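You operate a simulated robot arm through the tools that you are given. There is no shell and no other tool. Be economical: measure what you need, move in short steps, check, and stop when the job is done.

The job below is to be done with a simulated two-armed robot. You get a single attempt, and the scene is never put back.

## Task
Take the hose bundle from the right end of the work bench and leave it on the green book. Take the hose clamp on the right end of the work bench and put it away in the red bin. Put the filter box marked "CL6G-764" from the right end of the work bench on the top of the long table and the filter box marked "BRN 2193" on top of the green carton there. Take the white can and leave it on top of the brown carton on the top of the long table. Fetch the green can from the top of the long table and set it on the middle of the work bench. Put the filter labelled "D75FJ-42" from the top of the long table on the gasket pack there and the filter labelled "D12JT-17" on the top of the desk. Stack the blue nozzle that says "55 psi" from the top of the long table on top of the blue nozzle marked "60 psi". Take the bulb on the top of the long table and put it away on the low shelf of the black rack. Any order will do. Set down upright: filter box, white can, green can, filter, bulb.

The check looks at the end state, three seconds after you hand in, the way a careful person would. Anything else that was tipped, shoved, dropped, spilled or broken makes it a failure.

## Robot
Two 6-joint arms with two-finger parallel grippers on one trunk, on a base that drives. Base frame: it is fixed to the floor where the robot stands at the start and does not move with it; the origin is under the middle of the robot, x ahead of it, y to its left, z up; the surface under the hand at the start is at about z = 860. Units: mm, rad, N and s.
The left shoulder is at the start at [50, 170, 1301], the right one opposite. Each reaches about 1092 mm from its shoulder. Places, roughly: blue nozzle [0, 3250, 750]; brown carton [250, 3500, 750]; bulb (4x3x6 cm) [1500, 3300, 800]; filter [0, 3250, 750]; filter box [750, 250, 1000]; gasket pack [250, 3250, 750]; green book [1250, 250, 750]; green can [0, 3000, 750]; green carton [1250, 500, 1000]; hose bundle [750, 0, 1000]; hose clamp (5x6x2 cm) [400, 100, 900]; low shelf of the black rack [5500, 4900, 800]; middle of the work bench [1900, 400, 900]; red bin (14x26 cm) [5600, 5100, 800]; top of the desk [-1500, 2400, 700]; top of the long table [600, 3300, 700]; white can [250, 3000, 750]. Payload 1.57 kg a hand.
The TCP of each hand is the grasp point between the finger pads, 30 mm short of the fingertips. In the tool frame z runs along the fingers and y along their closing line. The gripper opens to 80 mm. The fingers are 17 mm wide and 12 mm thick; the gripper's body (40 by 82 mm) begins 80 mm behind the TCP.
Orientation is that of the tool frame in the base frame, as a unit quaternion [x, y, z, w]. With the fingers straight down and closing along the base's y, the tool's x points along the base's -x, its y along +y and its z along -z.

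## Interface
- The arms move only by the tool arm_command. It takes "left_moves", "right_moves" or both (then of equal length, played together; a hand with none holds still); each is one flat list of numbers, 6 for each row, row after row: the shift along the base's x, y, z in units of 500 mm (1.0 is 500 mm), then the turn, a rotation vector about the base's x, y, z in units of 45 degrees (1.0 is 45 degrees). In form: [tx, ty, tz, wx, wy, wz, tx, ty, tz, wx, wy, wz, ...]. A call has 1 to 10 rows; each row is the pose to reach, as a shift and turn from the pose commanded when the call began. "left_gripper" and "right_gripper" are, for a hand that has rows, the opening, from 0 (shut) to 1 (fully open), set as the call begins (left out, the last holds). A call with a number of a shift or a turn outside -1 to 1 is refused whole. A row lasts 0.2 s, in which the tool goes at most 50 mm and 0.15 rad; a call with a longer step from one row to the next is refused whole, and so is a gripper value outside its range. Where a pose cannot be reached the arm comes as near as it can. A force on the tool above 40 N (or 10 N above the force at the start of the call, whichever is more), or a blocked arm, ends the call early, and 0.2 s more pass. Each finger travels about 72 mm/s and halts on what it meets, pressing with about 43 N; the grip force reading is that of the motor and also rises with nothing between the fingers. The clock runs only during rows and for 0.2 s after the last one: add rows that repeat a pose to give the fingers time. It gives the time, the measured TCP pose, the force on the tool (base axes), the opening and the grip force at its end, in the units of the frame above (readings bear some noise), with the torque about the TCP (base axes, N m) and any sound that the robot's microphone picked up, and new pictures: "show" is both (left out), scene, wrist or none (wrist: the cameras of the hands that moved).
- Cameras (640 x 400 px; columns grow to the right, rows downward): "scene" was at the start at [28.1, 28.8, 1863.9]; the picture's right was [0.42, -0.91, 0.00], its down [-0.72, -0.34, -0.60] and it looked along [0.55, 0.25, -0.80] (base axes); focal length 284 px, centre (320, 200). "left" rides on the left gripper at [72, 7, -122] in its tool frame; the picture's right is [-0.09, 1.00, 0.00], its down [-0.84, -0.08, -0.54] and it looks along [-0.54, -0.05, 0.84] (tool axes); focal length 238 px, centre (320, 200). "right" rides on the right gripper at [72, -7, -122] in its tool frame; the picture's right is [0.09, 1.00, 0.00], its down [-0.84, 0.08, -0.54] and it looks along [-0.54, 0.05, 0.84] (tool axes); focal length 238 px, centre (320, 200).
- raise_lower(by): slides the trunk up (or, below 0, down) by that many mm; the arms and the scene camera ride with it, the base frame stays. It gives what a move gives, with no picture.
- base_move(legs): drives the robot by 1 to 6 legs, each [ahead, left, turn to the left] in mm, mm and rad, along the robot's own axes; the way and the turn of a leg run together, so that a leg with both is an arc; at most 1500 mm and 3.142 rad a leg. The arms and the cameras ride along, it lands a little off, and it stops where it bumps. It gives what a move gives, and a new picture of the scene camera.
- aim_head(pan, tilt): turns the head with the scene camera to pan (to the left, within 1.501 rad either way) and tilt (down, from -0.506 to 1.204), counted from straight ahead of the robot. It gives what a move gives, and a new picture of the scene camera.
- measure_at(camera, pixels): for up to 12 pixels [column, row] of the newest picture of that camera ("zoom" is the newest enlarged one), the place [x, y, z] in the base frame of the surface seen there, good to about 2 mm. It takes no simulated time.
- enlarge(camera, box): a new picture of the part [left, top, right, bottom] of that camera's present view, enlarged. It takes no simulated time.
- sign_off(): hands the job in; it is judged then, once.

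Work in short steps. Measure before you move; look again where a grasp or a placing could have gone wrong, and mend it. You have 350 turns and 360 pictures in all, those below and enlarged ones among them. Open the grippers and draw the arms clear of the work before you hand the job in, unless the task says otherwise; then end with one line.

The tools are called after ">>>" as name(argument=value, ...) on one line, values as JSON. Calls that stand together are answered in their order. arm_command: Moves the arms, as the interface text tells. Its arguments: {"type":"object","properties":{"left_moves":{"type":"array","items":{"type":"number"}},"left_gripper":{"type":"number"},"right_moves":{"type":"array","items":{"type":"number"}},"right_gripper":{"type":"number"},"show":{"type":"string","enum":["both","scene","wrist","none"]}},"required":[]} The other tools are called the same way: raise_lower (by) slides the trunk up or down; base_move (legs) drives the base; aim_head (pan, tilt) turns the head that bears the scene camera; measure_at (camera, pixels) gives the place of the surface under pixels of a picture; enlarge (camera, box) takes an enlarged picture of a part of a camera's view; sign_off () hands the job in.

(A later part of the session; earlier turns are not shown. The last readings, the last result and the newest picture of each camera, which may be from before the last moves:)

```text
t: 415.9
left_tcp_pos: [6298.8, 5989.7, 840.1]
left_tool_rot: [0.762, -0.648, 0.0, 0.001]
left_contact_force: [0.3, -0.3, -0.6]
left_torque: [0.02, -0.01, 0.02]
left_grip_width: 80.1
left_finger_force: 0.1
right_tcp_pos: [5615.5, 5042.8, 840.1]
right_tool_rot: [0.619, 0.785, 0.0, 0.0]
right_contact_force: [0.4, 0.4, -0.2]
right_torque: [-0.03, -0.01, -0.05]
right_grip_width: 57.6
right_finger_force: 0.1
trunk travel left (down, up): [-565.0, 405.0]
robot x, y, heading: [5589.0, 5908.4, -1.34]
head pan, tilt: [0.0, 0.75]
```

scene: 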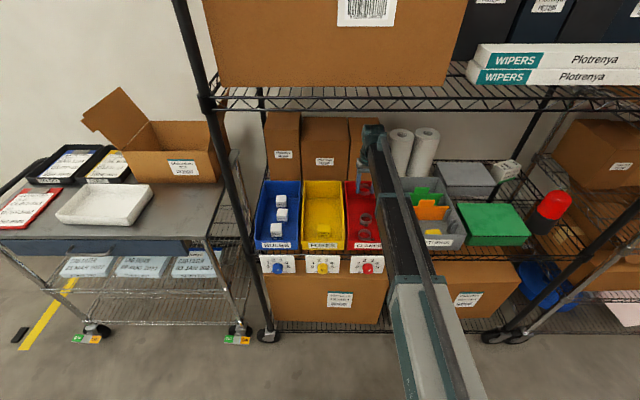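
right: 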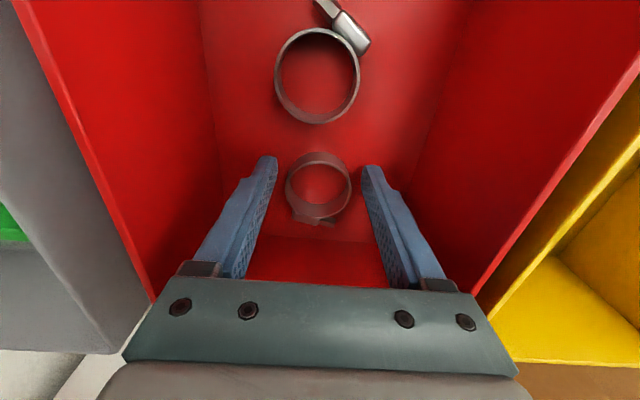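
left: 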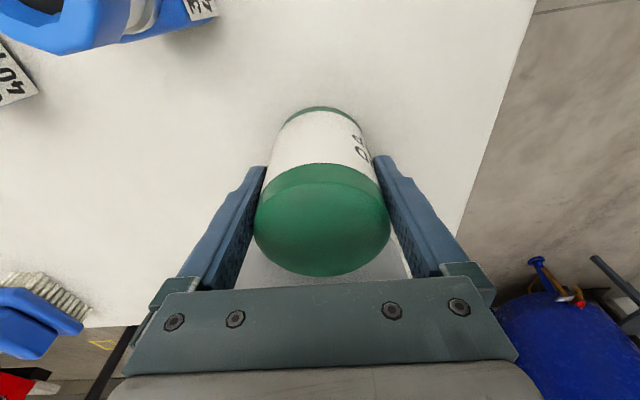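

Clamp rests in the red bin. Raise and retract out of the rack, then examine the shelf for the bulb spot.

>>> raise_lower(by=85)

>>> arm_command(right_moves=[-0.02, 0.084, 0, 0, 0, 0, -0.041, 0.168, 0, 0, 0, 0, -0.061, 0.252, 0, 0, 0, 0, -0.081, 0.336, 0, 0, 0, 0, -0.102, 0.42, 0, 0, 0, 0, -0.122, 0.504, 0, 0, 0, 0], show="scene")

>>> enlarge(camera="scene", box=[380, 150, 600, 270])

```text
t: 417.1
left_tcp_pos: [6299.6, 5989.7, 925.1]
left_tool_rot: [0.762, -0.648, -0.001, 0.001]
left_contact_force: [0.1, -0.2, -0.6]
left_torque: [0.03, 0.0, 0.0]
left_grip_width: 79.8
left_finger_force: 0.0
right_tcp_pos: [5614.8, 5041.6, 924.4]
right_tool_rot: [0.62, 0.785, 0.0, 0.0]
right_contact_force: [-0.1, -0.5, -0.1]
right_torque: [0.0, 0.0, 0.0]
right_grip_width: 57.8
right_finger_force: 0.0
trunk travel left (down, up): [-650.0, 320.0]
robot x, y, heading: [5587.3, 5909.2, -1.344]
head pan, tilt: [0.0, 0.75]
```

```text
t: 418.5
left_tcp_pos: [6299.6, 5990.2, 926.2]
left_tool_rot: [0.762, -0.648, 0.0, 0.0]
left_contact_force: [-0.1, 0.0, -0.4]
left_torque: [0.02, 0.01, 0.0]
left_grip_width: 80.0
left_finger_force: 0.0
right_tcp_pos: [5553.3, 5296.0, 926.2]
right_tool_rot: [0.62, 0.785, 0.001, 0.0]
right_contact_force: [-0.1, 0.0, -0.2]
right_torque: [-0.01, 0.02, -0.02]
right_grip_width: 57.4
right_finger_force: 0.0
trunk travel left (down, up): [-650.0, 320.0]
robot x, y, heading: [5587.9, 5907.1, -1.342]
head pan, tilt: [0.0, 0.75]
```

scene: 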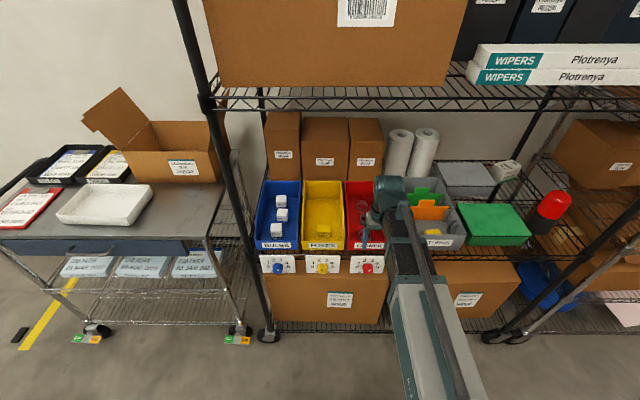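

```text
2.91 times, centred on (490, 210) of scene
```

zoom: 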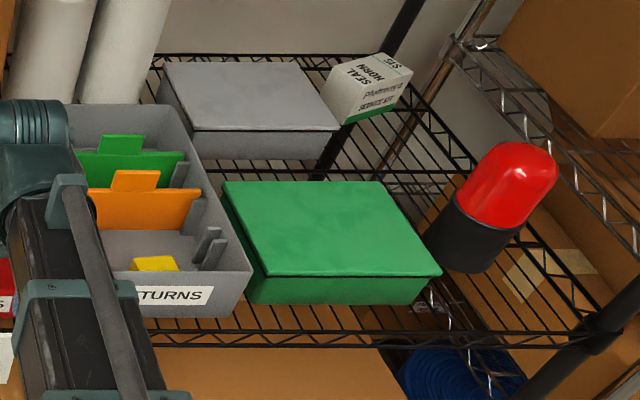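

Measure the shelf's free area on the right-front and wire height.

>>> measure_at(camera="zoom", pixels=[[440, 272], [415, 303], [245, 300], [225, 185], [470, 262], [440, 245], [570, 345], [300, 335], [520, 345], [595, 330], [500, 290], [255, 150]])

>>> enlarge(camera="scene", box=[510, 200, 590, 270])

```text
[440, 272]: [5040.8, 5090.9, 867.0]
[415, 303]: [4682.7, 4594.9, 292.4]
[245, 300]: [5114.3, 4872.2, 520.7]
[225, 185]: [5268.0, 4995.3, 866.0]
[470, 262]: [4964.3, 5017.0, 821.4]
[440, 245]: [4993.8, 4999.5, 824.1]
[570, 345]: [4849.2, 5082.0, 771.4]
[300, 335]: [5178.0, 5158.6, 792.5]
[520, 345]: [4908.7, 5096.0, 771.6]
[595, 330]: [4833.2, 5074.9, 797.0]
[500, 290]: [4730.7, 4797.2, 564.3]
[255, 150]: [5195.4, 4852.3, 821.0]
```

```text
5.71 times, centred on (550, 235) of scene
```

zoom: 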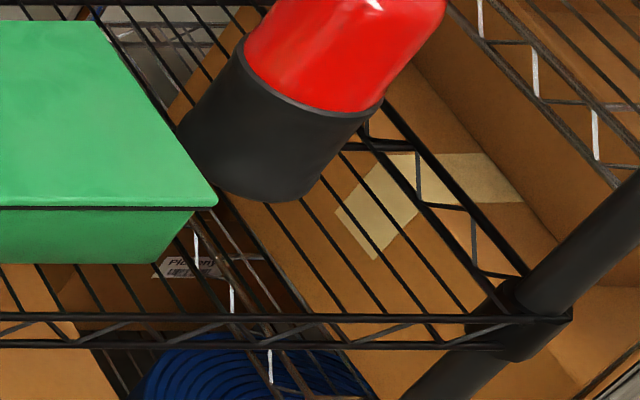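

Wire spacing is ~30 mm, so I need a good look at the right-hand free area. Back out, and slide right to face it.

>>> base_move(legs=[[-150, 0, 0], [0, -560, 0]])

>>> aim_head(pan=0.0, tilt=0.7)

```text
t: 422.7
left_tcp_pos: [5714.3, 6006.3, 924.7]
left_tool_rot: [0.763, -0.646, 0.0, 0.001]
left_contact_force: [0.5, 0.2, -0.2]
left_torque: [-0.01, 0.03, 0.04]
left_grip_width: 79.9
left_finger_force: 0.0
right_tcp_pos: [4969.5, 5309.8, 924.8]
right_tool_rot: [0.619, 0.785, 0.002, 0.001]
right_contact_force: [0.8, -0.4, 0.7]
right_torque: [0.01, -0.01, 0.02]
right_grip_width: 57.7
right_finger_force: 0.1
trunk travel left (down, up): [-650.0, 320.0]
robot x, y, heading: [5005.5, 5925.3, -1.34]
head pan, tilt: [0.0, 0.75]
```

scene: 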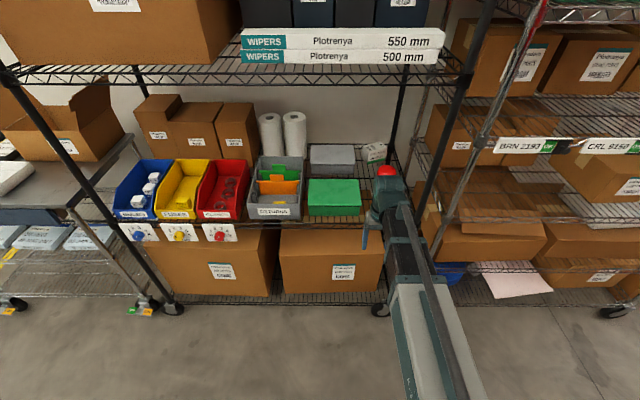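

```text
t: 423.3
left_tcp_pos: [5714.6, 6007.4, 925.1]
left_tool_rot: [0.763, -0.647, 0.0, 0.001]
left_contact_force: [-0.5, -0.7, -0.3]
left_torque: [-0.01, 0.0, 0.02]
left_grip_width: 79.9
left_finger_force: 0.1
right_tcp_pos: [4969.3, 5309.9, 924.3]
right_tool_rot: [0.619, 0.785, 0.0, 0.0]
right_contact_force: [0.5, 0.3, -1.4]
right_torque: [0.05, 0.0, 0.04]
right_grip_width: 57.4
right_finger_force: 0.1
trunk travel left (down, up): [-650.0, 320.0]
robot x, y, heading: [5001.6, 5922.6, -1.343]
head pan, tilt: [0.0, 0.7]
```

scene: 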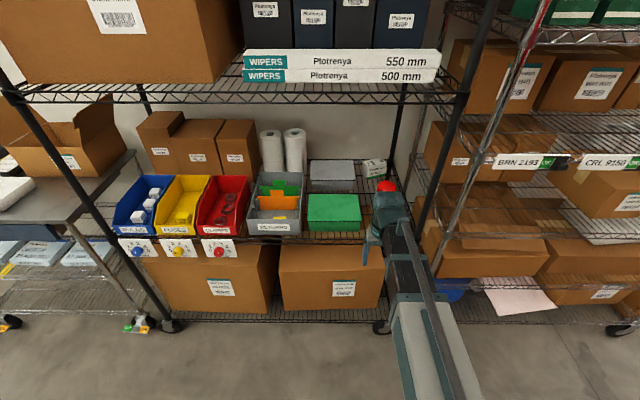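

>>> enlarge(camera="right", box=[0, 0, 640, 400])

>>> enlarge(camera="scene", box=[290, 140, 440, 260])

```text
1.00 times, centred on (320, 200) of right (not enlarged: the box is as wide or as high as the picture)
```

zoom: 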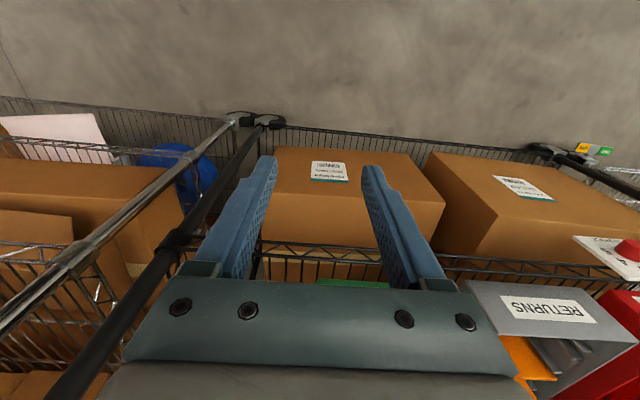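

```text
3.33 times, centred on (365, 200) of scene
```

zoom: 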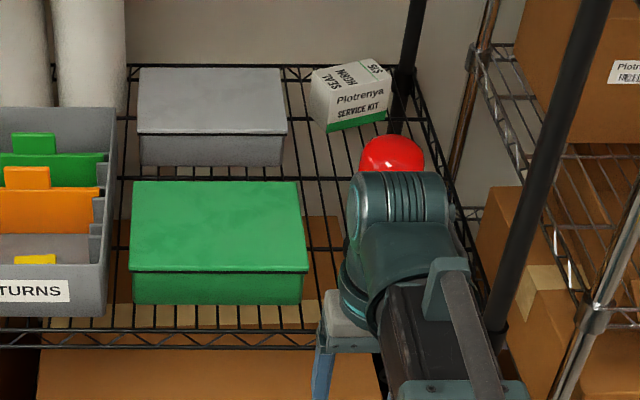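

>>> measure_at(camera="zoom", pixels=[[304, 262], [300, 186], [392, 142], [370, 160], [420, 160], [285, 140], [320, 120], [320, 332], [308, 305], [330, 245], [323, 210]])

>>> raise_lower(by=275)

>>> arm_command(right_moves=[-0.09, -0.02, 0, 0, 0, 0, -0.18, -0.04, 0, 0, 0, 0, -0.27, -0.06, 0, 0, 0, 0, -0.36, -0.08, 0, 0, 0, 0], show="scene")

```text
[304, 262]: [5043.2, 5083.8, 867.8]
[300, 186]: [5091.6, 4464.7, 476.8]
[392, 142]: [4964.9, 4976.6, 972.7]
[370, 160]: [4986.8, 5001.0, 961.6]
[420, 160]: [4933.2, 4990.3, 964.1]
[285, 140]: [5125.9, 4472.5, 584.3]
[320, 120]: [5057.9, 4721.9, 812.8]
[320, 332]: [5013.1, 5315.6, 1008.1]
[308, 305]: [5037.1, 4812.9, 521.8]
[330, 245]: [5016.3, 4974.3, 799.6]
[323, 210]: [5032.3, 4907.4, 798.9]
```

```text
t: 426.1
left_tcp_pos: [5715.1, 6006.6, 1200.8]
left_tool_rot: [0.763, -0.646, 0.0, 0.0]
left_contact_force: [-1.5, -0.3, -0.3]
left_torque: [0.01, 0.02, 0.0]
left_grip_width: 79.8
left_finger_force: 0.0
right_tcp_pos: [4969.3, 5311.2, 1199.6]
right_tool_rot: [0.619, 0.785, 0.001, 0.0]
right_contact_force: [-0.6, -0.2, -0.9]
right_torque: [0.02, 0.04, -0.01]
right_grip_width: 57.5
right_finger_force: 0.0
trunk travel left (down, up): [-925.0, 45.0]
robot x, y, heading: [5001.1, 5922.0, -1.338]
head pan, tilt: [0.0, 0.7]
```

```text
t: 427.1
left_tcp_pos: [5714.5, 6005.6, 1199.6]
left_tool_rot: [0.763, -0.647, 0.0, 0.001]
left_contact_force: [-0.8, 0.8, -0.2]
left_torque: [0.03, 0.01, -0.02]
left_grip_width: 79.8
left_finger_force: 0.0
right_tcp_pos: [4789.1, 5271.0, 1199.6]
right_tool_rot: [0.618, 0.786, 0.001, 0.0]
right_contact_force: [-0.1, 0.0, -0.6]
right_torque: [0.0, 0.0, -0.02]
right_grip_width: 57.7
right_finger_force: 0.0
trunk travel left (down, up): [-925.0, 45.0]
robot x, y, heading: [5001.4, 5924.1, -1.342]
head pan, tilt: [0.0, 0.7]
```

scene: 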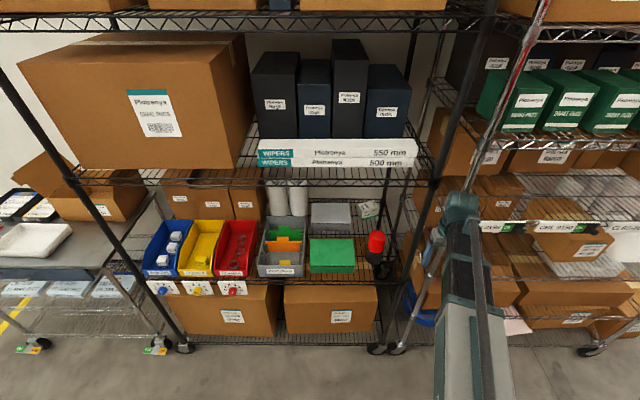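

Shelf wires are at z≈799; a good bulb spot is ≈(5010,5072), between the green box and the beacon. Now fold the left arm forward and drive back for the bulb.

>>> arm_command(left_moves=[-0.015, -0.085, 0, 0, 0, -0.11, -0.03, -0.17, 0, 0, 0, -0.22, -0.045, -0.255, 0, 0, 0, -0.33, -0.06, -0.34, 0, 0, 0, -0.44, -0.076, -0.426, 0, 0, 0, -0.55, -0.091, -0.511, 0, 0, 0, -0.66, -0.106, -0.596, 0, 0, 0, -0.77, -0.121, -0.681, 0, 0, 0, -0.88, -0.136, -0.766, 0, 0, 0, -1.0], show="none")

>>> arm_command(left_moves=[-0.076, -0.056, 0, 0, 0, -0.11, -0.152, -0.111, 0, 0, 0, -0.22, -0.228, -0.167, 0, 0, 0, -0.33, -0.304, -0.222, 0, 0, 0, -0.44, -0.38, -0.278, 0, 0, 0, -0.55, -0.456, -0.333, 0, 0, 0, -0.66, -0.532, -0.389, 0, 0, 0, -0.77, -0.608, -0.444, 0, 0, 0, -0.88, -0.684, -0.5, 0, 0, 0, -1.0], right_moves=[-0.01, 0.03, 0, 0, 0, 0, 0, 0.06, 0, 0, 0, 0, 0.03, 0.1, 0, 0, 0, 0, 0.06, 0.12, 0, 0, 0, 0, 0.09, 0.12, 0, 0, 0, 0, 0.1, 0.12, 0, 0, 0, 0, 0.1, 0.12, 0, 0, 0, 0, 0.1, 0.12, 0, 0, 0, 0, 0.1, 0.12, 0, 0, 0, 0], show="none")

>>> base_move(legs=[[0, 0, -1.571], [1350, 0, 0], [1350, 0, 0], [0, 190, 0]])

```text
t: 429.1
left_tcp_pos: [5645.0, 5622.2, 1199.2]
left_tool_rot: [-0.456, 0.89, 0.001, -0.001]
left_contact_force: [0.1, -0.8, 0.3]
left_torque: [0.0, 0.02, -0.02]
left_grip_width: 79.8
left_finger_force: 0.1
right_tcp_pos: [4789.9, 5271.0, 1201.4]
right_tool_rot: [0.619, 0.785, 0.001, 0.0]
right_contact_force: [0.9, -0.1, 0.2]
right_torque: [-0.01, -0.01, 0.0]
right_grip_width: 57.6
right_finger_force: 0.0
trunk travel left (down, up): [-925.0, 45.0]
robot x, y, heading: [5002.4, 5922.3, -1.337]
head pan, tilt: [0.0, 0.7]
```

```text
t: 431.1
left_tcp_pos: [5303.8, 5371.4, 1199.9]
left_tool_rot: [-0.081, 0.997, 0.0, -0.001]
left_contact_force: [-0.6, -0.1, 0.3]
left_torque: [0.04, -0.03, 0.02]
left_grip_width: 79.9
left_finger_force: 0.0
right_tcp_pos: [4839.2, 5329.7, 1200.3]
right_tool_rot: [0.619, 0.785, 0.001, 0.0]
right_contact_force: [-0.5, 0.1, 0.0]
right_torque: [0.02, 0.02, -0.01]
right_grip_width: 57.7
right_finger_force: 0.1
trunk travel left (down, up): [-925.0, 45.0]
robot x, y, heading: [5002.7, 5923.0, -1.346]
head pan, tilt: [0.0, 0.7]
```

```text
t: 449.2
left_tcp_pos: [1881.3, 4771.1, 1200.8]
left_tool_rot: [0.638, 0.77, 0.002, -0.001]
left_contact_force: [1.1, 0.0, -0.5]
left_torque: [0.05, 0.01, -0.04]
left_grip_width: 79.8
left_finger_force: 0.1
right_tcp_pos: [1827.3, 5234.3, 1200.5]
right_tool_rot: [0.992, 0.13, 0.001, 0.0]
right_contact_force: [0.3, -0.3, 0.5]
right_torque: [0.05, 0.02, -0.01]
right_grip_width: 57.6
right_finger_force: 0.1
trunk travel left (down, up): [-925.0, 45.0]
robot x, y, heading: [2423.0, 5090.7, -2.889]
head pan, tilt: [0.0, 0.7]
```

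scene: 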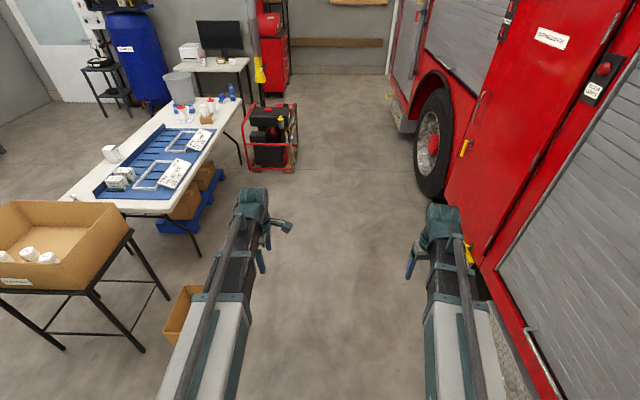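

Turn to the original heading and back up along the earlier route, then slide left to the bulb.

>>> base_move(legs=[[0, 0, -1.597], [-1200, 0, 0], [-1180, 0, 0], [0, 690, 0], [0, 690, 0]])

>>> aim_head(pan=0.1, tilt=0.75)

```text
t: 471.5
left_tcp_pos: [1376.1, 2984.9, 1200.1]
left_tool_rot: [0.996, 0.091, 0.001, 0.0]
left_contact_force: [-1.0, 0.1, 0.8]
left_torque: [0.0, -0.04, -0.02]
left_grip_width: 80.0
left_finger_force: 0.1
right_tcp_pos: [1839.5, 3034.9, 1200.5]
right_tool_rot: [0.791, -0.612, 0.0, 0.0]
right_contact_force: [-1.3, 0.0, -0.9]
right_torque: [0.01, -0.02, 0.0]
right_grip_width: 57.6
right_finger_force: 0.0
trunk travel left (down, up): [-925.0, 45.0]
robot x, y, heading: [1689.5, 2440.0, 1.823]
head pan, tilt: [0.0, 0.7]
```

scene: 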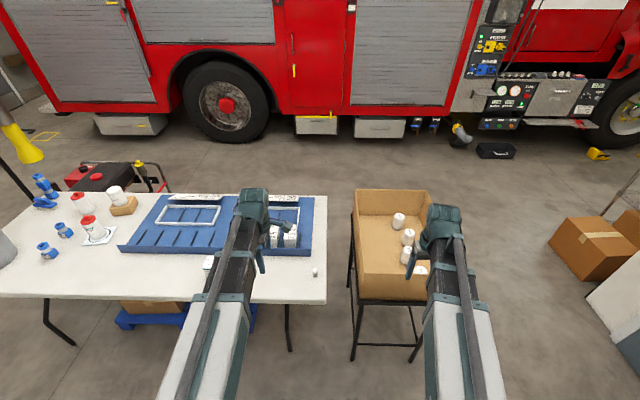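

```text
t: 472.2
left_tcp_pos: [1376.5, 2984.0, 1201.4]
left_tool_rot: [0.996, 0.091, 0.0, 0.001]
left_contact_force: [-0.6, -0.1, 0.4]
left_torque: [0.0, 0.01, 0.02]
left_grip_width: 80.0
left_finger_force: 0.2
right_tcp_pos: [1840.3, 3035.3, 1200.5]
right_tool_rot: [0.792, -0.611, -0.001, 0.001]
right_contact_force: [1.1, 0.1, 1.0]
right_torque: [0.01, 0.0, 0.01]
right_grip_width: 57.6
right_finger_force: 0.1
trunk travel left (down, up): [-925.0, 45.0]
robot x, y, heading: [1688.5, 2437.2, 1.823]
head pan, tilt: [0.099, 0.75]
```

scene: 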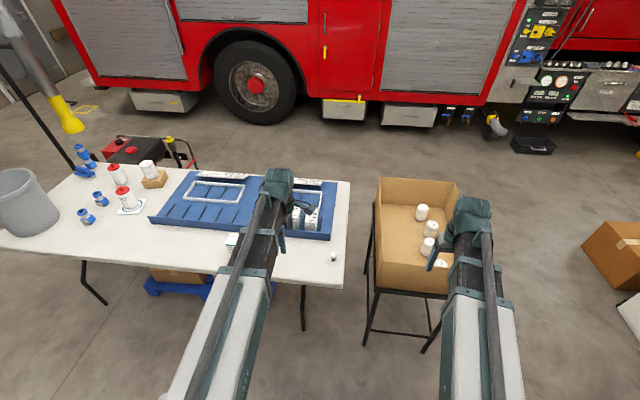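

Move the left hand (already closing front–back) over the bulb.

>>> arm_command(left_moves=[0.028, 0.091, 0, 0, 0, 0, 0.056, 0.181, 0, 0, 0, 0, 0.084, 0.272, 0, 0, 0, 0, 0.112, 0.363, 0, 0, 0, 0, 0.14, 0.453, 0, 0, 0, 0, 0.168, 0.544, 0, 0, 0, 0, 0.168, 0.544, 0, 0, 0, 0], show="none")

>>> raise_lower(by=-250)

>>> enlarge(camera="left", box=[0, 0, 640, 400])

```text
t: 473.8
left_tcp_pos: [1459.3, 3255.4, 1200.9]
left_tool_rot: [0.996, 0.092, 0.001, 0.001]
left_contact_force: [-0.9, -1.2, 0.5]
left_torque: [0.01, 0.0, 0.01]
left_grip_width: 80.1
left_finger_force: 0.0
right_tcp_pos: [1840.0, 3035.1, 1200.7]
right_tool_rot: [0.791, -0.612, 0.0, -0.001]
right_contact_force: [0.1, -0.3, -0.1]
right_torque: [0.01, -0.03, -0.02]
right_grip_width: 57.7
right_finger_force: 0.0
trunk travel left (down, up): [-925.0, 45.0]
robot x, y, heading: [1687.8, 2436.9, 1.821]
head pan, tilt: [0.099, 0.75]
```

```text
t: 476.4
left_tcp_pos: [1459.6, 3255.4, 950.3]
left_tool_rot: [0.996, 0.091, 0.001, 0.001]
left_contact_force: [0.2, -0.7, 0.0]
left_torque: [0.02, -0.01, 0.03]
left_grip_width: 80.0
left_finger_force: 0.1
right_tcp_pos: [1839.4, 3035.1, 950.0]
right_tool_rot: [0.791, -0.612, -0.001, 0.0]
right_contact_force: [-0.1, -0.3, 0.0]
right_torque: [-0.02, -0.01, 0.01]
right_grip_width: 57.9
right_finger_force: 0.0
trunk travel left (down, up): [-675.0, 295.0]
robot x, y, heading: [1689.2, 2440.0, 1.822]
head pan, tilt: [0.099, 0.75]
```

```text
1.00 times, centred on (320, 200) of left (not enlarged: the box is as wide or as high as the picture)
```

zoom: 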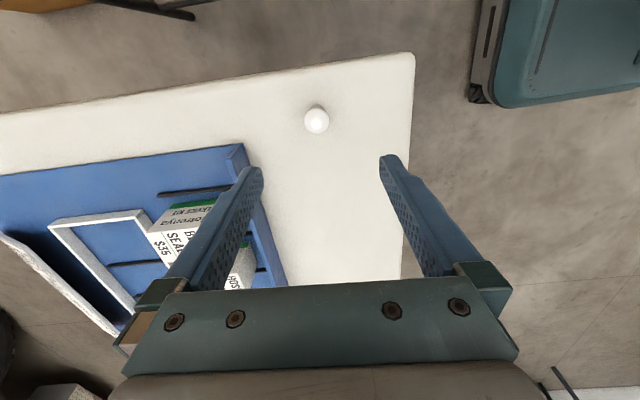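

>>> measure_at(camera="zoom", pixels=[[317, 119], [307, 119], [327, 119], [317, 109], [317, 130], [317, 105]])

>>> arm_command(left_moves=[0.008, 0.006, 0, 0, 0, 0], show="none")

>>> raise_lower(by=-100)

>>> enlarge(camera="left", box=[200, 80, 440, 230])

```text
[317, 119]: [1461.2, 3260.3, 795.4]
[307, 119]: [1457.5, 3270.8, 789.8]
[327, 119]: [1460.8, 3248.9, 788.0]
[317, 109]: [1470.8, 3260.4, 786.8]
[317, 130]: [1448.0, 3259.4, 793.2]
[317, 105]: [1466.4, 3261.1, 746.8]
```

```text
t: 476.8
left_tcp_pos: [1463.2, 3260.5, 950.8]
left_tool_rot: [0.996, 0.091, 0.001, 0.0]
left_contact_force: [-0.3, -0.3, 0.0]
left_torque: [0.0, -0.04, -0.04]
left_grip_width: 80.2
left_finger_force: 0.1
right_tcp_pos: [1838.8, 3034.8, 949.3]
right_tool_rot: [0.791, -0.611, 0.001, 0.001]
right_contact_force: [-0.4, 0.5, 0.5]
right_torque: [0.02, -0.03, 0.0]
right_grip_width: 57.8
right_finger_force: 0.0
trunk travel left (down, up): [-675.0, 295.0]
robot x, y, heading: [1688.5, 2438.8, 1.821]
head pan, tilt: [0.099, 0.75]
```

```text
t: 478.1
left_tcp_pos: [1462.6, 3260.6, 850.9]
left_tool_rot: [0.996, 0.091, 0.001, 0.0]
left_contact_force: [1.0, -0.2, 0.6]
left_torque: [0.04, -0.01, 0.01]
left_grip_width: 80.0
left_finger_force: 0.0
right_tcp_pos: [1838.9, 3036.0, 850.6]
right_tool_rot: [0.791, -0.612, 0.0, 0.0]
right_contact_force: [0.0, 0.0, -0.4]
right_torque: [-0.02, 0.0, 0.01]
right_grip_width: 57.6
right_finger_force: 0.1
trunk travel left (down, up): [-575.0, 395.0]
robot x, y, heading: [1689.7, 2443.4, 1.823]
head pan, tilt: [0.099, 0.75]
```

```text
2.67 times, centred on (320, 155) of left
```

zoom: 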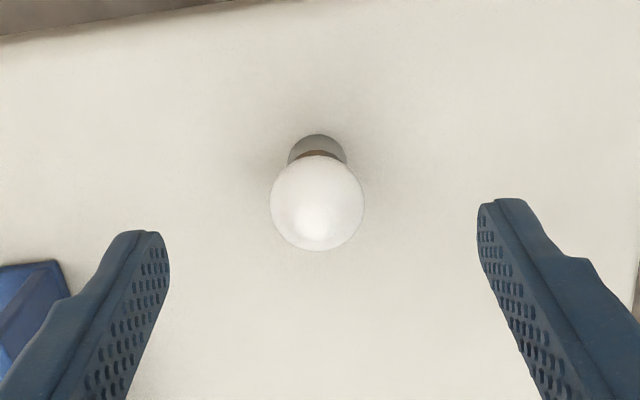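

Centre x by −3 mm, lower to TCP ≈780 (globe equator) and close gently.

>>> arm_command(left_moves=[-0.006, 0, 0, 0, 0, 0], left_gripper=0.6, show="none")

>>> raise_lower(by=-71)

>>> arm_command(left_moves=[0, 0, 0, 0, 0, 0, 0, 0, 0, 0, 0, 0, 0, 0, 0, 0, 0, 0], left_gripper=0.34, show="wrist")

```text
t: 478.5
left_tcp_pos: [1460.1, 3259.1, 851.2]
left_tool_rot: [0.996, 0.092, 0.001, 0.0]
left_contact_force: [0.1, -0.3, -0.5]
left_torque: [-0.02, 0.03, 0.01]
left_grip_width: 48.0
left_finger_force: 0.2
right_tcp_pos: [1839.7, 3035.2, 850.3]
right_tool_rot: [0.791, -0.611, 0.0, 0.0]
right_contact_force: [-0.9, 0.5, -0.6]
right_torque: [-0.02, -0.01, 0.02]
right_grip_width: 57.5
right_finger_force: 0.0
trunk travel left (down, up): [-575.0, 395.0]
robot x, y, heading: [1687.9, 2441.6, 1.817]
head pan, tilt: [0.099, 0.75]
```

```text
t: 479.6
left_tcp_pos: [1459.4, 3259.2, 777.9]
left_tool_rot: [0.996, 0.092, 0.001, 0.001]
left_contact_force: [0.4, -0.8, 0.4]
left_torque: [0.02, -0.01, -0.01]
left_grip_width: 48.2
left_finger_force: 0.1
right_tcp_pos: [1839.0, 3034.4, 778.0]
right_tool_rot: [0.791, -0.612, 0.001, 0.0]
right_contact_force: [0.5, 0.1, -0.3]
right_torque: [-0.03, 0.0, -0.02]
right_grip_width: 57.6
right_finger_force: 0.0
trunk travel left (down, up): [-504.0, 466.0]
robot x, y, heading: [1688.1, 2438.9, 1.819]
head pan, tilt: [0.099, 0.75]
```

```text
t: 480.4
left_tcp_pos: [1460.1, 3260.9, 778.3]
left_tool_rot: [0.996, 0.092, 0.0, 0.0]
left_contact_force: [0.4, 0.0, 0.3]
left_torque: [0.0, -0.02, 0.0]
left_grip_width: 29.2
left_finger_force: 15.8
right_tcp_pos: [1839.1, 3036.9, 779.5]
right_tool_rot: [0.791, -0.611, 0.0, 0.0]
right_contact_force: [-0.9, 0.0, -1.2]
right_torque: [-0.04, 0.01, 0.02]
right_grip_width: 57.4
right_finger_force: 0.0
trunk travel left (down, up): [-504.0, 466.0]
robot x, y, heading: [1686.5, 2438.3, 1.826]
head pan, tilt: [0.099, 0.75]
```

left: 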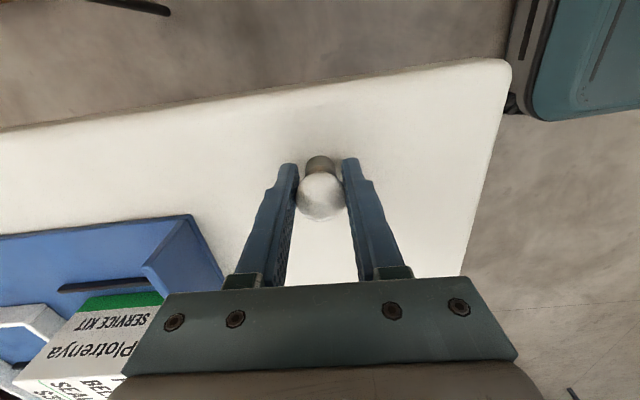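

Gentle grip (16 N at 29 mm). Lift and verify it hangs upright.

>>> raise_lower(by=422)

>>> enlarge(camera="left", box=[220, 100, 420, 260])

```text
refused: 422 is not a number from -400 to 400
```

```text
2.50 times, centred on (320, 180) of left
```

zoom: 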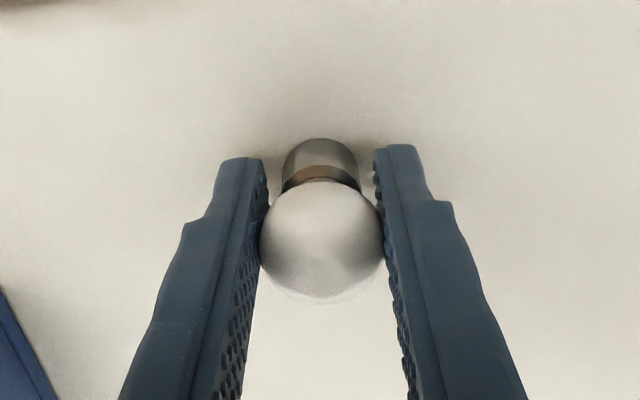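

>>> raise_lower(by=100)

>>> enlarge(camera="left", box=[220, 100, 420, 260])

>>> raise_lower(by=320)

```text
t: 481.7
left_tcp_pos: [1460.1, 3258.5, 878.6]
left_tool_rot: [0.996, 0.091, 0.002, 0.001]
left_contact_force: [-0.1, 0.2, -0.7]
left_torque: [0.03, 0.01, -0.01]
left_grip_width: 29.1
left_finger_force: 15.0
right_tcp_pos: [1839.6, 3036.3, 879.0]
right_tool_rot: [0.791, -0.612, -0.001, 0.0]
right_contact_force: [0.2, -1.1, 0.2]
right_torque: [0.0, 0.0, -0.02]
right_grip_width: 57.7
right_finger_force: 0.1
trunk travel left (down, up): [-604.0, 366.0]
robot x, y, heading: [1686.3, 2439.1, 1.822]
head pan, tilt: [0.099, 0.75]
```

```text
2.50 times, centred on (320, 180) of left
```

zoom: 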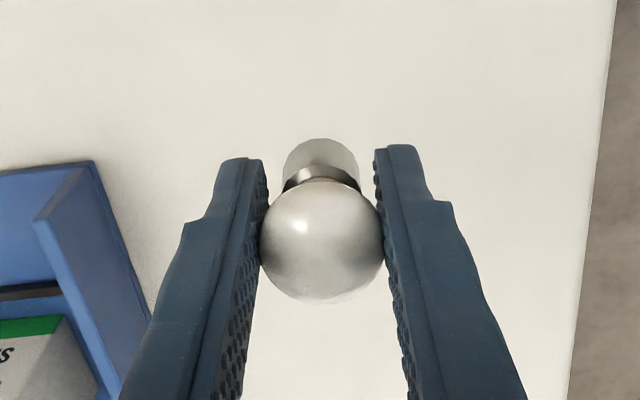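

```text
t: 484.9
left_tcp_pos: [1459.4, 3259.2, 1198.2]
left_tool_rot: [0.996, 0.092, 0.001, 0.001]
left_contact_force: [0.8, -0.3, -0.8]
left_torque: [0.02, 0.03, -0.01]
left_grip_width: 28.8
left_finger_force: 15.0
right_tcp_pos: [1840.9, 3035.5, 1199.7]
right_tool_rot: [0.792, -0.611, -0.001, 0.0]
right_contact_force: [0.7, -0.8, 0.4]
right_torque: [0.0, -0.01, 0.02]
right_grip_width: 57.4
right_finger_force: 0.0
trunk travel left (down, up): [-924.0, 46.0]
robot x, y, heading: [1689.5, 2437.3, 1.82]
head pan, tilt: [0.099, 0.75]
```

Bulb hangs unchanged. Retract the left arm a bit and drive back along the known route.

>>> arm_command(left_moves=[-0.029, -0.091, 0, 0, 0, 0, -0.057, -0.182, 0, 0, 0, 0, -0.086, -0.273, 0, 0, 0, 0, -0.115, -0.364, 0, 0, 0, 0, -0.143, -0.455, 0, 0, 0, 0, -0.172, -0.546, 0, 0, 0, 0], show="none")

>>> base_move(legs=[[0, -610, 0], [0, -610, 0], [1220, 0, 0], [1220, 0, 0], [0, 0, -1.594]])

```text
t: 486.3
left_tcp_pos: [1374.7, 2983.6, 1199.4]
left_tool_rot: [0.996, 0.091, 0.001, 0.001]
left_contact_force: [-0.5, 0.1, -0.9]
left_torque: [-0.02, 0.01, 0.01]
left_grip_width: 28.8
left_finger_force: 15.1
right_tcp_pos: [1839.1, 3034.4, 1199.1]
right_tool_rot: [0.791, -0.612, 0.001, 0.0]
right_contact_force: [0.0, -0.1, 0.6]
right_torque: [0.02, 0.01, 0.01]
right_grip_width: 57.5
right_finger_force: 0.1
trunk travel left (down, up): [-924.0, 46.0]
robot x, y, heading: [1685.9, 2441.5, 1.82]
head pan, tilt: [0.099, 0.75]
```

```text
t: 508.2
left_tcp_pos: [2846.6, 5393.0, 1199.2]
left_tool_rot: [0.757, -0.653, 0.0, 0.001]
left_contact_force: [-0.1, 1.0, 0.2]
left_torque: [-0.03, 0.01, -0.03]
left_grip_width: 28.2
left_finger_force: 14.7
right_tcp_pos: [2880.1, 4927.3, 1199.1]
right_tool_rot: [-0.11, 0.994, 0.001, 0.0]
right_contact_force: [0.2, 1.1, 0.1]
right_torque: [0.0, -0.03, 0.03]
right_grip_width: 57.3
right_finger_force: 0.1
trunk travel left (down, up): [-924.0, 46.0]
robot x, y, heading: [2290.7, 5102.7, 0.218]
head pan, tilt: [0.099, 0.75]
```

scene: 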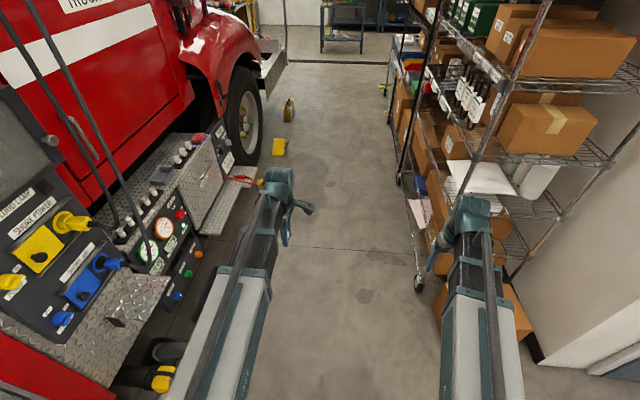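

On the route. Check the bulb in the wrist camera and continue.

>>> enlarge(camera="left", box=[220, 100, 420, 260])

>>> base_move(legs=[[1250, 0, 0], [1220, 170, 0]])

```text
2.50 times, centred on (320, 180) of left
```

zoom: 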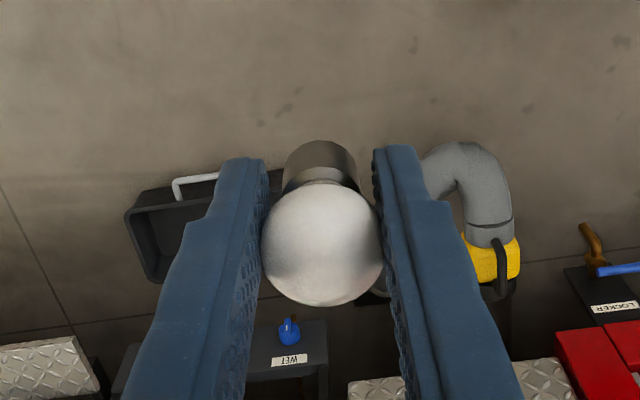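

```text
t: 520.3
left_tcp_pos: [5226.1, 6062.4, 1198.5]
left_tool_rot: [0.753, -0.658, 0.0, 0.0]
left_contact_force: [-0.2, 1.0, 0.1]
left_torque: [-0.03, 0.0, -0.01]
left_grip_width: 28.3
left_finger_force: 15.1
right_tcp_pos: [5255.9, 5595.0, 1199.4]
right_tool_rot: [-0.104, 0.995, 0.0, 0.0]
right_contact_force: [-0.3, 0.3, 0.2]
right_torque: [-0.02, -0.02, 0.03]
right_grip_width: 57.7
right_finger_force: 0.1
trunk travel left (down, up): [-924.0, 46.0]
robot x, y, heading: [4666.2, 5773.5, 0.195]
head pan, tilt: [0.099, 0.75]
```

scene: 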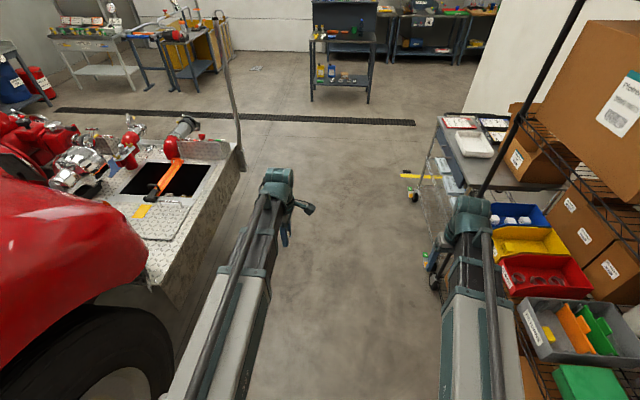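

Turn to face the rack (with a small sidestep away first).

>>> base_move(legs=[[0, 60, 0], [0, 0, -1.539]])

>>> aim_head(pan=0.1, tilt=0.75)

```text
t: 525.0
left_tcp_pos: [4957.6, 5281.2, 1199.4]
left_tool_rot: [-0.08, 0.997, 0.001, -0.001]
left_contact_force: [-0.7, -0.9, -0.6]
left_torque: [0.0, 0.01, 0.03]
left_grip_width: 28.5
left_finger_force: 15.4
right_tcp_pos: [4491.9, 5240.7, 1199.0]
right_tool_rot: [0.619, 0.785, 0.0, 0.0]
right_contact_force: [0.2, -0.8, -0.1]
right_torque: [-0.01, 0.01, 0.02]
right_grip_width: 57.9
right_finger_force: 0.0
trunk travel left (down, up): [-924.0, 46.0]
robot x, y, heading: [4654.6, 5835.4, -1.341]
head pan, tilt: [0.099, 0.75]
```

scene: 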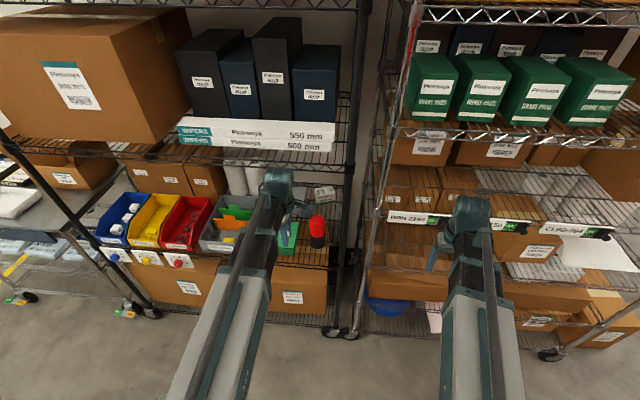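

```text
t: 525.6
left_tcp_pos: [4957.1, 5281.1, 1197.9]
left_tool_rot: [-0.081, 0.997, 0.001, -0.001]
left_contact_force: [0.0, 0.6, -0.8]
left_torque: [0.04, -0.01, 0.06]
left_grip_width: 28.2
left_finger_force: 15.4
right_tcp_pos: [4491.1, 5240.9, 1200.9]
right_tool_rot: [0.62, 0.785, -0.001, -0.001]
right_contact_force: [0.1, 0.7, -0.3]
right_torque: [0.01, -0.04, -0.01]
right_grip_width: 57.9
right_finger_force: 0.1
trunk travel left (down, up): [-924.0, 46.0]
robot x, y, heading: [4658.4, 5832.5, -1.347]
head pan, tilt: [0.099, 0.75]
```

scene: 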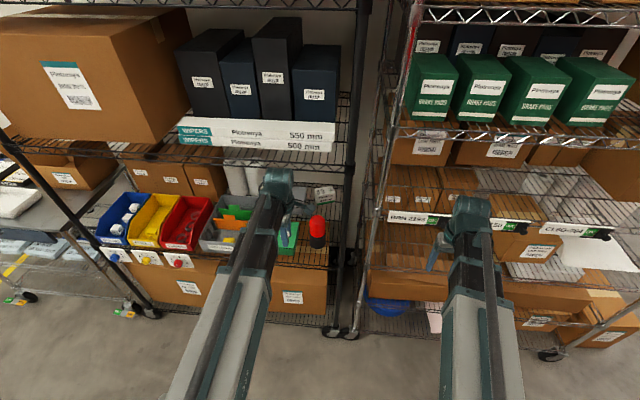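

Facing the rack. Lower to TCP 900 outside the rack, then extend the bulb toward the spot.

>>> raise_lower(by=-298)

>>> arm_command(left_moves=[0.027, -0.09, 0, 0, 0, 0, 0.053, -0.18, 0, 0, 0, 0, 0.08, -0.27, 0, 0, 0, 0, 0.106, -0.36, 0, 0, 0, 0], left_gripper=0.33, show="both")

```text
t: 528.6
left_tcp_pos: [4957.1, 5281.2, 902.1]
left_tool_rot: [-0.082, 0.997, 0.002, 0.0]
left_contact_force: [0.0, 0.6, 0.3]
left_torque: [-0.02, -0.03, 0.02]
left_grip_width: 28.5
left_finger_force: 15.5
right_tcp_pos: [4491.2, 5240.5, 901.1]
right_tool_rot: [0.62, 0.785, 0.0, 0.0]
right_contact_force: [0.0, -0.5, 0.1]
right_torque: [0.0, -0.02, 0.02]
right_grip_width: 57.7
right_finger_force: 0.1
trunk travel left (down, up): [-626.0, 344.0]
robot x, y, heading: [4654.7, 5834.4, -1.346]
head pan, tilt: [0.099, 0.75]
```

```text
t: 529.6
left_tcp_pos: [5009.6, 5100.6, 901.0]
left_tool_rot: [-0.081, 0.997, 0.002, -0.001]
left_contact_force: [-0.6, 0.6, -0.3]
left_torque: [0.03, -0.03, -0.01]
left_grip_width: 28.4
left_finger_force: 15.4
right_tcp_pos: [4492.2, 5239.8, 901.0]
right_tool_rot: [0.62, 0.784, 0.0, 0.0]
right_contact_force: [0.6, -0.2, 0.1]
right_torque: [0.0, -0.02, 0.04]
right_grip_width: 57.4
right_finger_force: 0.0
trunk travel left (down, up): [-626.0, 344.0]
robot x, y, heading: [4655.2, 5834.7, -1.339]
head pan, tilt: [0.099, 0.75]
```

scene: 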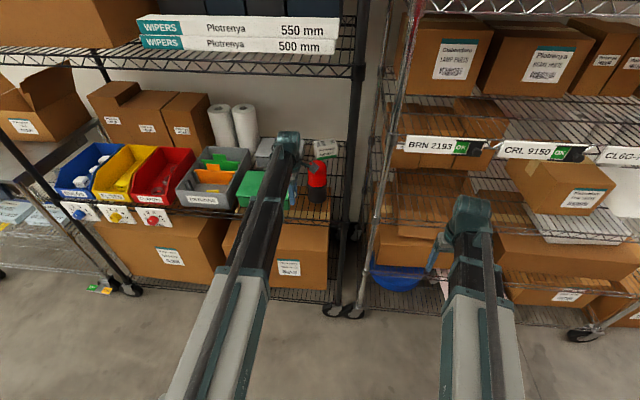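
left: 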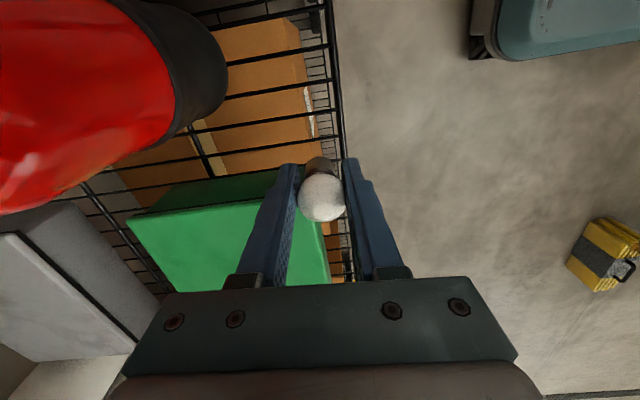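

>>> measure_at(camera="left", pixels=[[150, 120], [100, 60], [200, 60], [180, 30], [60, 150], [225, 80], [150, 200], [335, 60], [327, 20], [240, 40], [300, 50], [290, 270]])

>>> enlarge(camera="left", box=[120, 0, 400, 190])

```text
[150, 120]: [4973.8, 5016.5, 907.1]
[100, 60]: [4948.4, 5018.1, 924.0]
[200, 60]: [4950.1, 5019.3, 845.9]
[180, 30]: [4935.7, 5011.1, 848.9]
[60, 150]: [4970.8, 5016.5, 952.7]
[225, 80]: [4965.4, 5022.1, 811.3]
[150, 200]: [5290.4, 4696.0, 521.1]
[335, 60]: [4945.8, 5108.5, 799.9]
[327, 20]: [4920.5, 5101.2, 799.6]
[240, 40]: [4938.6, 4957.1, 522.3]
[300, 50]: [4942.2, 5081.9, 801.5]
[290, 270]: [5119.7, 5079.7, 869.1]
```

```text
2.11 times, centred on (260, 95) of left
```

zoom: 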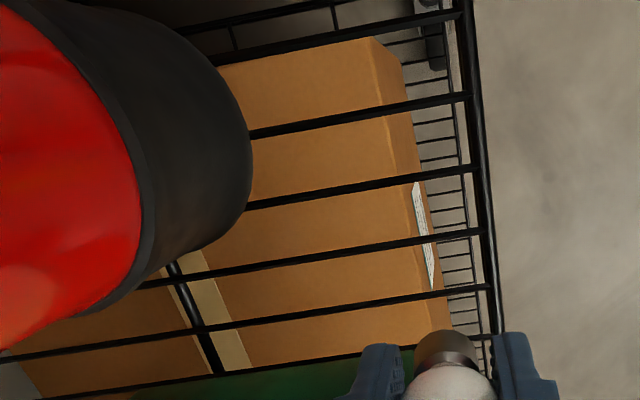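

>>> measure_at(camera="zoom", pixels=[[440, 173], [440, 239], [440, 299], [400, 178], [400, 246], [400, 306], [350, 356], [195, 318], [445, 348]])

```text
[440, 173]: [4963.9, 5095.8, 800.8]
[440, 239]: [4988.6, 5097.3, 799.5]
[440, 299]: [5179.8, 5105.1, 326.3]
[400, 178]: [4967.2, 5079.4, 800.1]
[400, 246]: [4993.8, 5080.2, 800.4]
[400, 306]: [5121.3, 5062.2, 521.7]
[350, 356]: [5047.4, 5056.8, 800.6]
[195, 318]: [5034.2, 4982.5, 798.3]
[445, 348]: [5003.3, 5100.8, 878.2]
```

Wires near y=5080 lie at x≈4994 and ≈5018. I move to (5006,5080), between wires, to feel whether the shelf is solid there, and lower.

>>> arm_command(left_moves=[-0.007, -0.041, 0, 0, 0, 0, -0.007, -0.041, 0, 0, 0, 0], show="none")

>>> raise_lower(by=-56)

>>> enlarge(camera="left", box=[180, 80, 460, 280])

>>> enlarge(camera="scene", box=[220, 110, 380, 250])

```text
t: 530.2
left_tcp_pos: [5008.1, 5080.6, 900.9]
left_tool_rot: [-0.081, 0.997, 0.0, 0.0]
left_contact_force: [0.1, 0.4, -0.9]
left_torque: [0.0, -0.03, -0.04]
left_grip_width: 28.3
left_finger_force: 14.8
right_tcp_pos: [4491.8, 5240.2, 901.6]
right_tool_rot: [0.62, 0.785, 0.0, -0.001]
right_contact_force: [-0.7, 0.5, -0.8]
right_torque: [-0.01, 0.0, -0.01]
right_grip_width: 57.4
right_finger_force: 0.1
trunk travel left (down, up): [-626.0, 344.0]
robot x, y, heading: [4651.9, 5835.2, -1.344]
head pan, tilt: [0.099, 0.75]
```

```text
t: 531.2
left_tcp_pos: [5007.6, 5081.8, 844.8]
left_tool_rot: [-0.081, 0.997, 0.001, -0.001]
left_contact_force: [0.0, 0.5, -0.3]
left_torque: [0.02, 0.02, -0.03]
left_grip_width: 28.5
left_finger_force: 15.1
right_tcp_pos: [4491.7, 5240.1, 845.3]
right_tool_rot: [0.62, 0.785, 0.0, 0.001]
right_contact_force: [0.0, 0.5, 0.1]
right_torque: [-0.03, 0.03, 0.02]
right_grip_width: 57.3
right_finger_force: 0.1
trunk travel left (down, up): [-570.0, 400.0]
robot x, y, heading: [4655.1, 5830.8, -1.343]
head pan, tilt: [0.099, 0.75]
```

```text
2.00 times, centred on (320, 180) of left
```

zoom: 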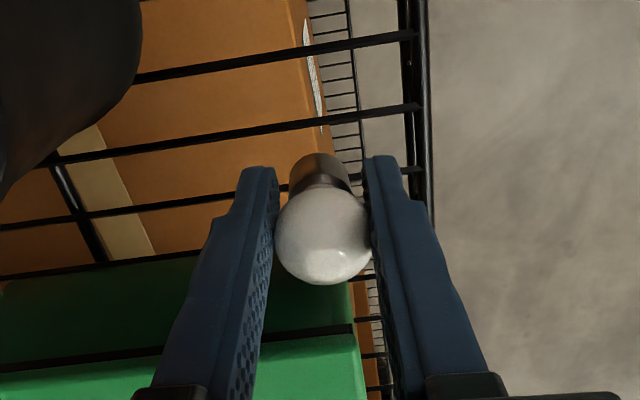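

```text
2.86 times, centred on (300, 180) of scene
```

zoom: 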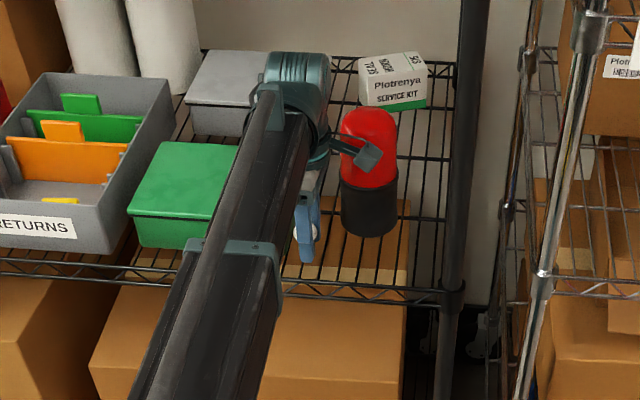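

Base is ~7 mm above the wires, everything clear. Lower gradually to feel contact.

>>> raise_lower(by=-5)

>>> raise_lower(by=-2)

```text
t: 531.7
left_tcp_pos: [5007.1, 5080.5, 839.8]
left_tool_rot: [-0.081, 0.997, 0.001, -0.001]
left_contact_force: [0.0, 0.3, 0.6]
left_torque: [0.03, 0.03, 0.01]
left_grip_width: 28.4
left_finger_force: 15.0
right_tcp_pos: [4491.5, 5240.4, 840.2]
right_tool_rot: [0.62, 0.784, 0.0, 0.0]
right_contact_force: [0.2, -0.1, -0.9]
right_torque: [-0.01, -0.01, 0.02]
right_grip_width: 57.6
right_finger_force: 0.1
trunk travel left (down, up): [-565.0, 405.0]
robot x, y, heading: [4654.6, 5832.3, -1.346]
head pan, tilt: [0.099, 0.75]
```

```text
t: 532.2
left_tcp_pos: [5006.6, 5081.5, 840.1]
left_tool_rot: [-0.082, 0.997, 0.001, -0.002]
left_contact_force: [0.7, -4.2, 10.6]
left_torque: [-0.07, -0.09, -0.04]
left_grip_width: 28.4
left_finger_force: 14.6
right_tcp_pos: [4491.4, 5241.3, 837.7]
right_tool_rot: [0.619, 0.785, 0.0, 0.0]
right_contact_force: [-1.0, 0.3, -1.0]
right_torque: [0.01, 0.0, -0.01]
right_grip_width: 57.6
right_finger_force: 0.0
trunk travel left (down, up): [-563.0, 407.0]
robot x, y, heading: [4658.4, 5827.8, -1.345]
head pan, tilt: [0.099, 0.75]
```

Firm contact at z≈801 between wires: the shelf is solid. Open slightly and look.

>>> arm_command(left_moves=[0, 0, 0, 0, 0, 0, 0, 0, 0, 0, 0, 0], left_gripper=0.5, show="wrist")

```text
t: 532.8
left_tcp_pos: [5006.9, 5081.0, 838.2]
left_tool_rot: [-0.081, 0.997, 0.001, -0.001]
left_contact_force: [-0.3, 0.3, -0.6]
left_torque: [0.01, -0.01, -0.05]
left_grip_width: 39.9
left_finger_force: 0.0
right_tcp_pos: [4491.8, 5240.5, 838.0]
right_tool_rot: [0.62, 0.785, 0.0, 0.0]
right_contact_force: [-0.7, 0.7, 0.1]
right_torque: [-0.01, 0.0, -0.03]
right_grip_width: 57.5
right_finger_force: 0.0
trunk travel left (down, up): [-563.0, 407.0]
robot x, y, heading: [4656.6, 5831.7, -1.343]
head pan, tilt: [0.099, 0.75]
```

left: 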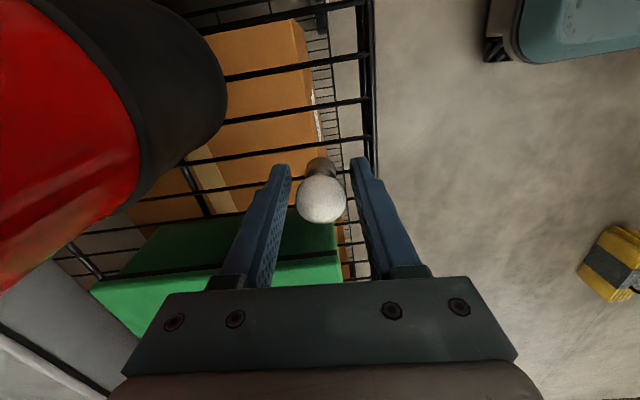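

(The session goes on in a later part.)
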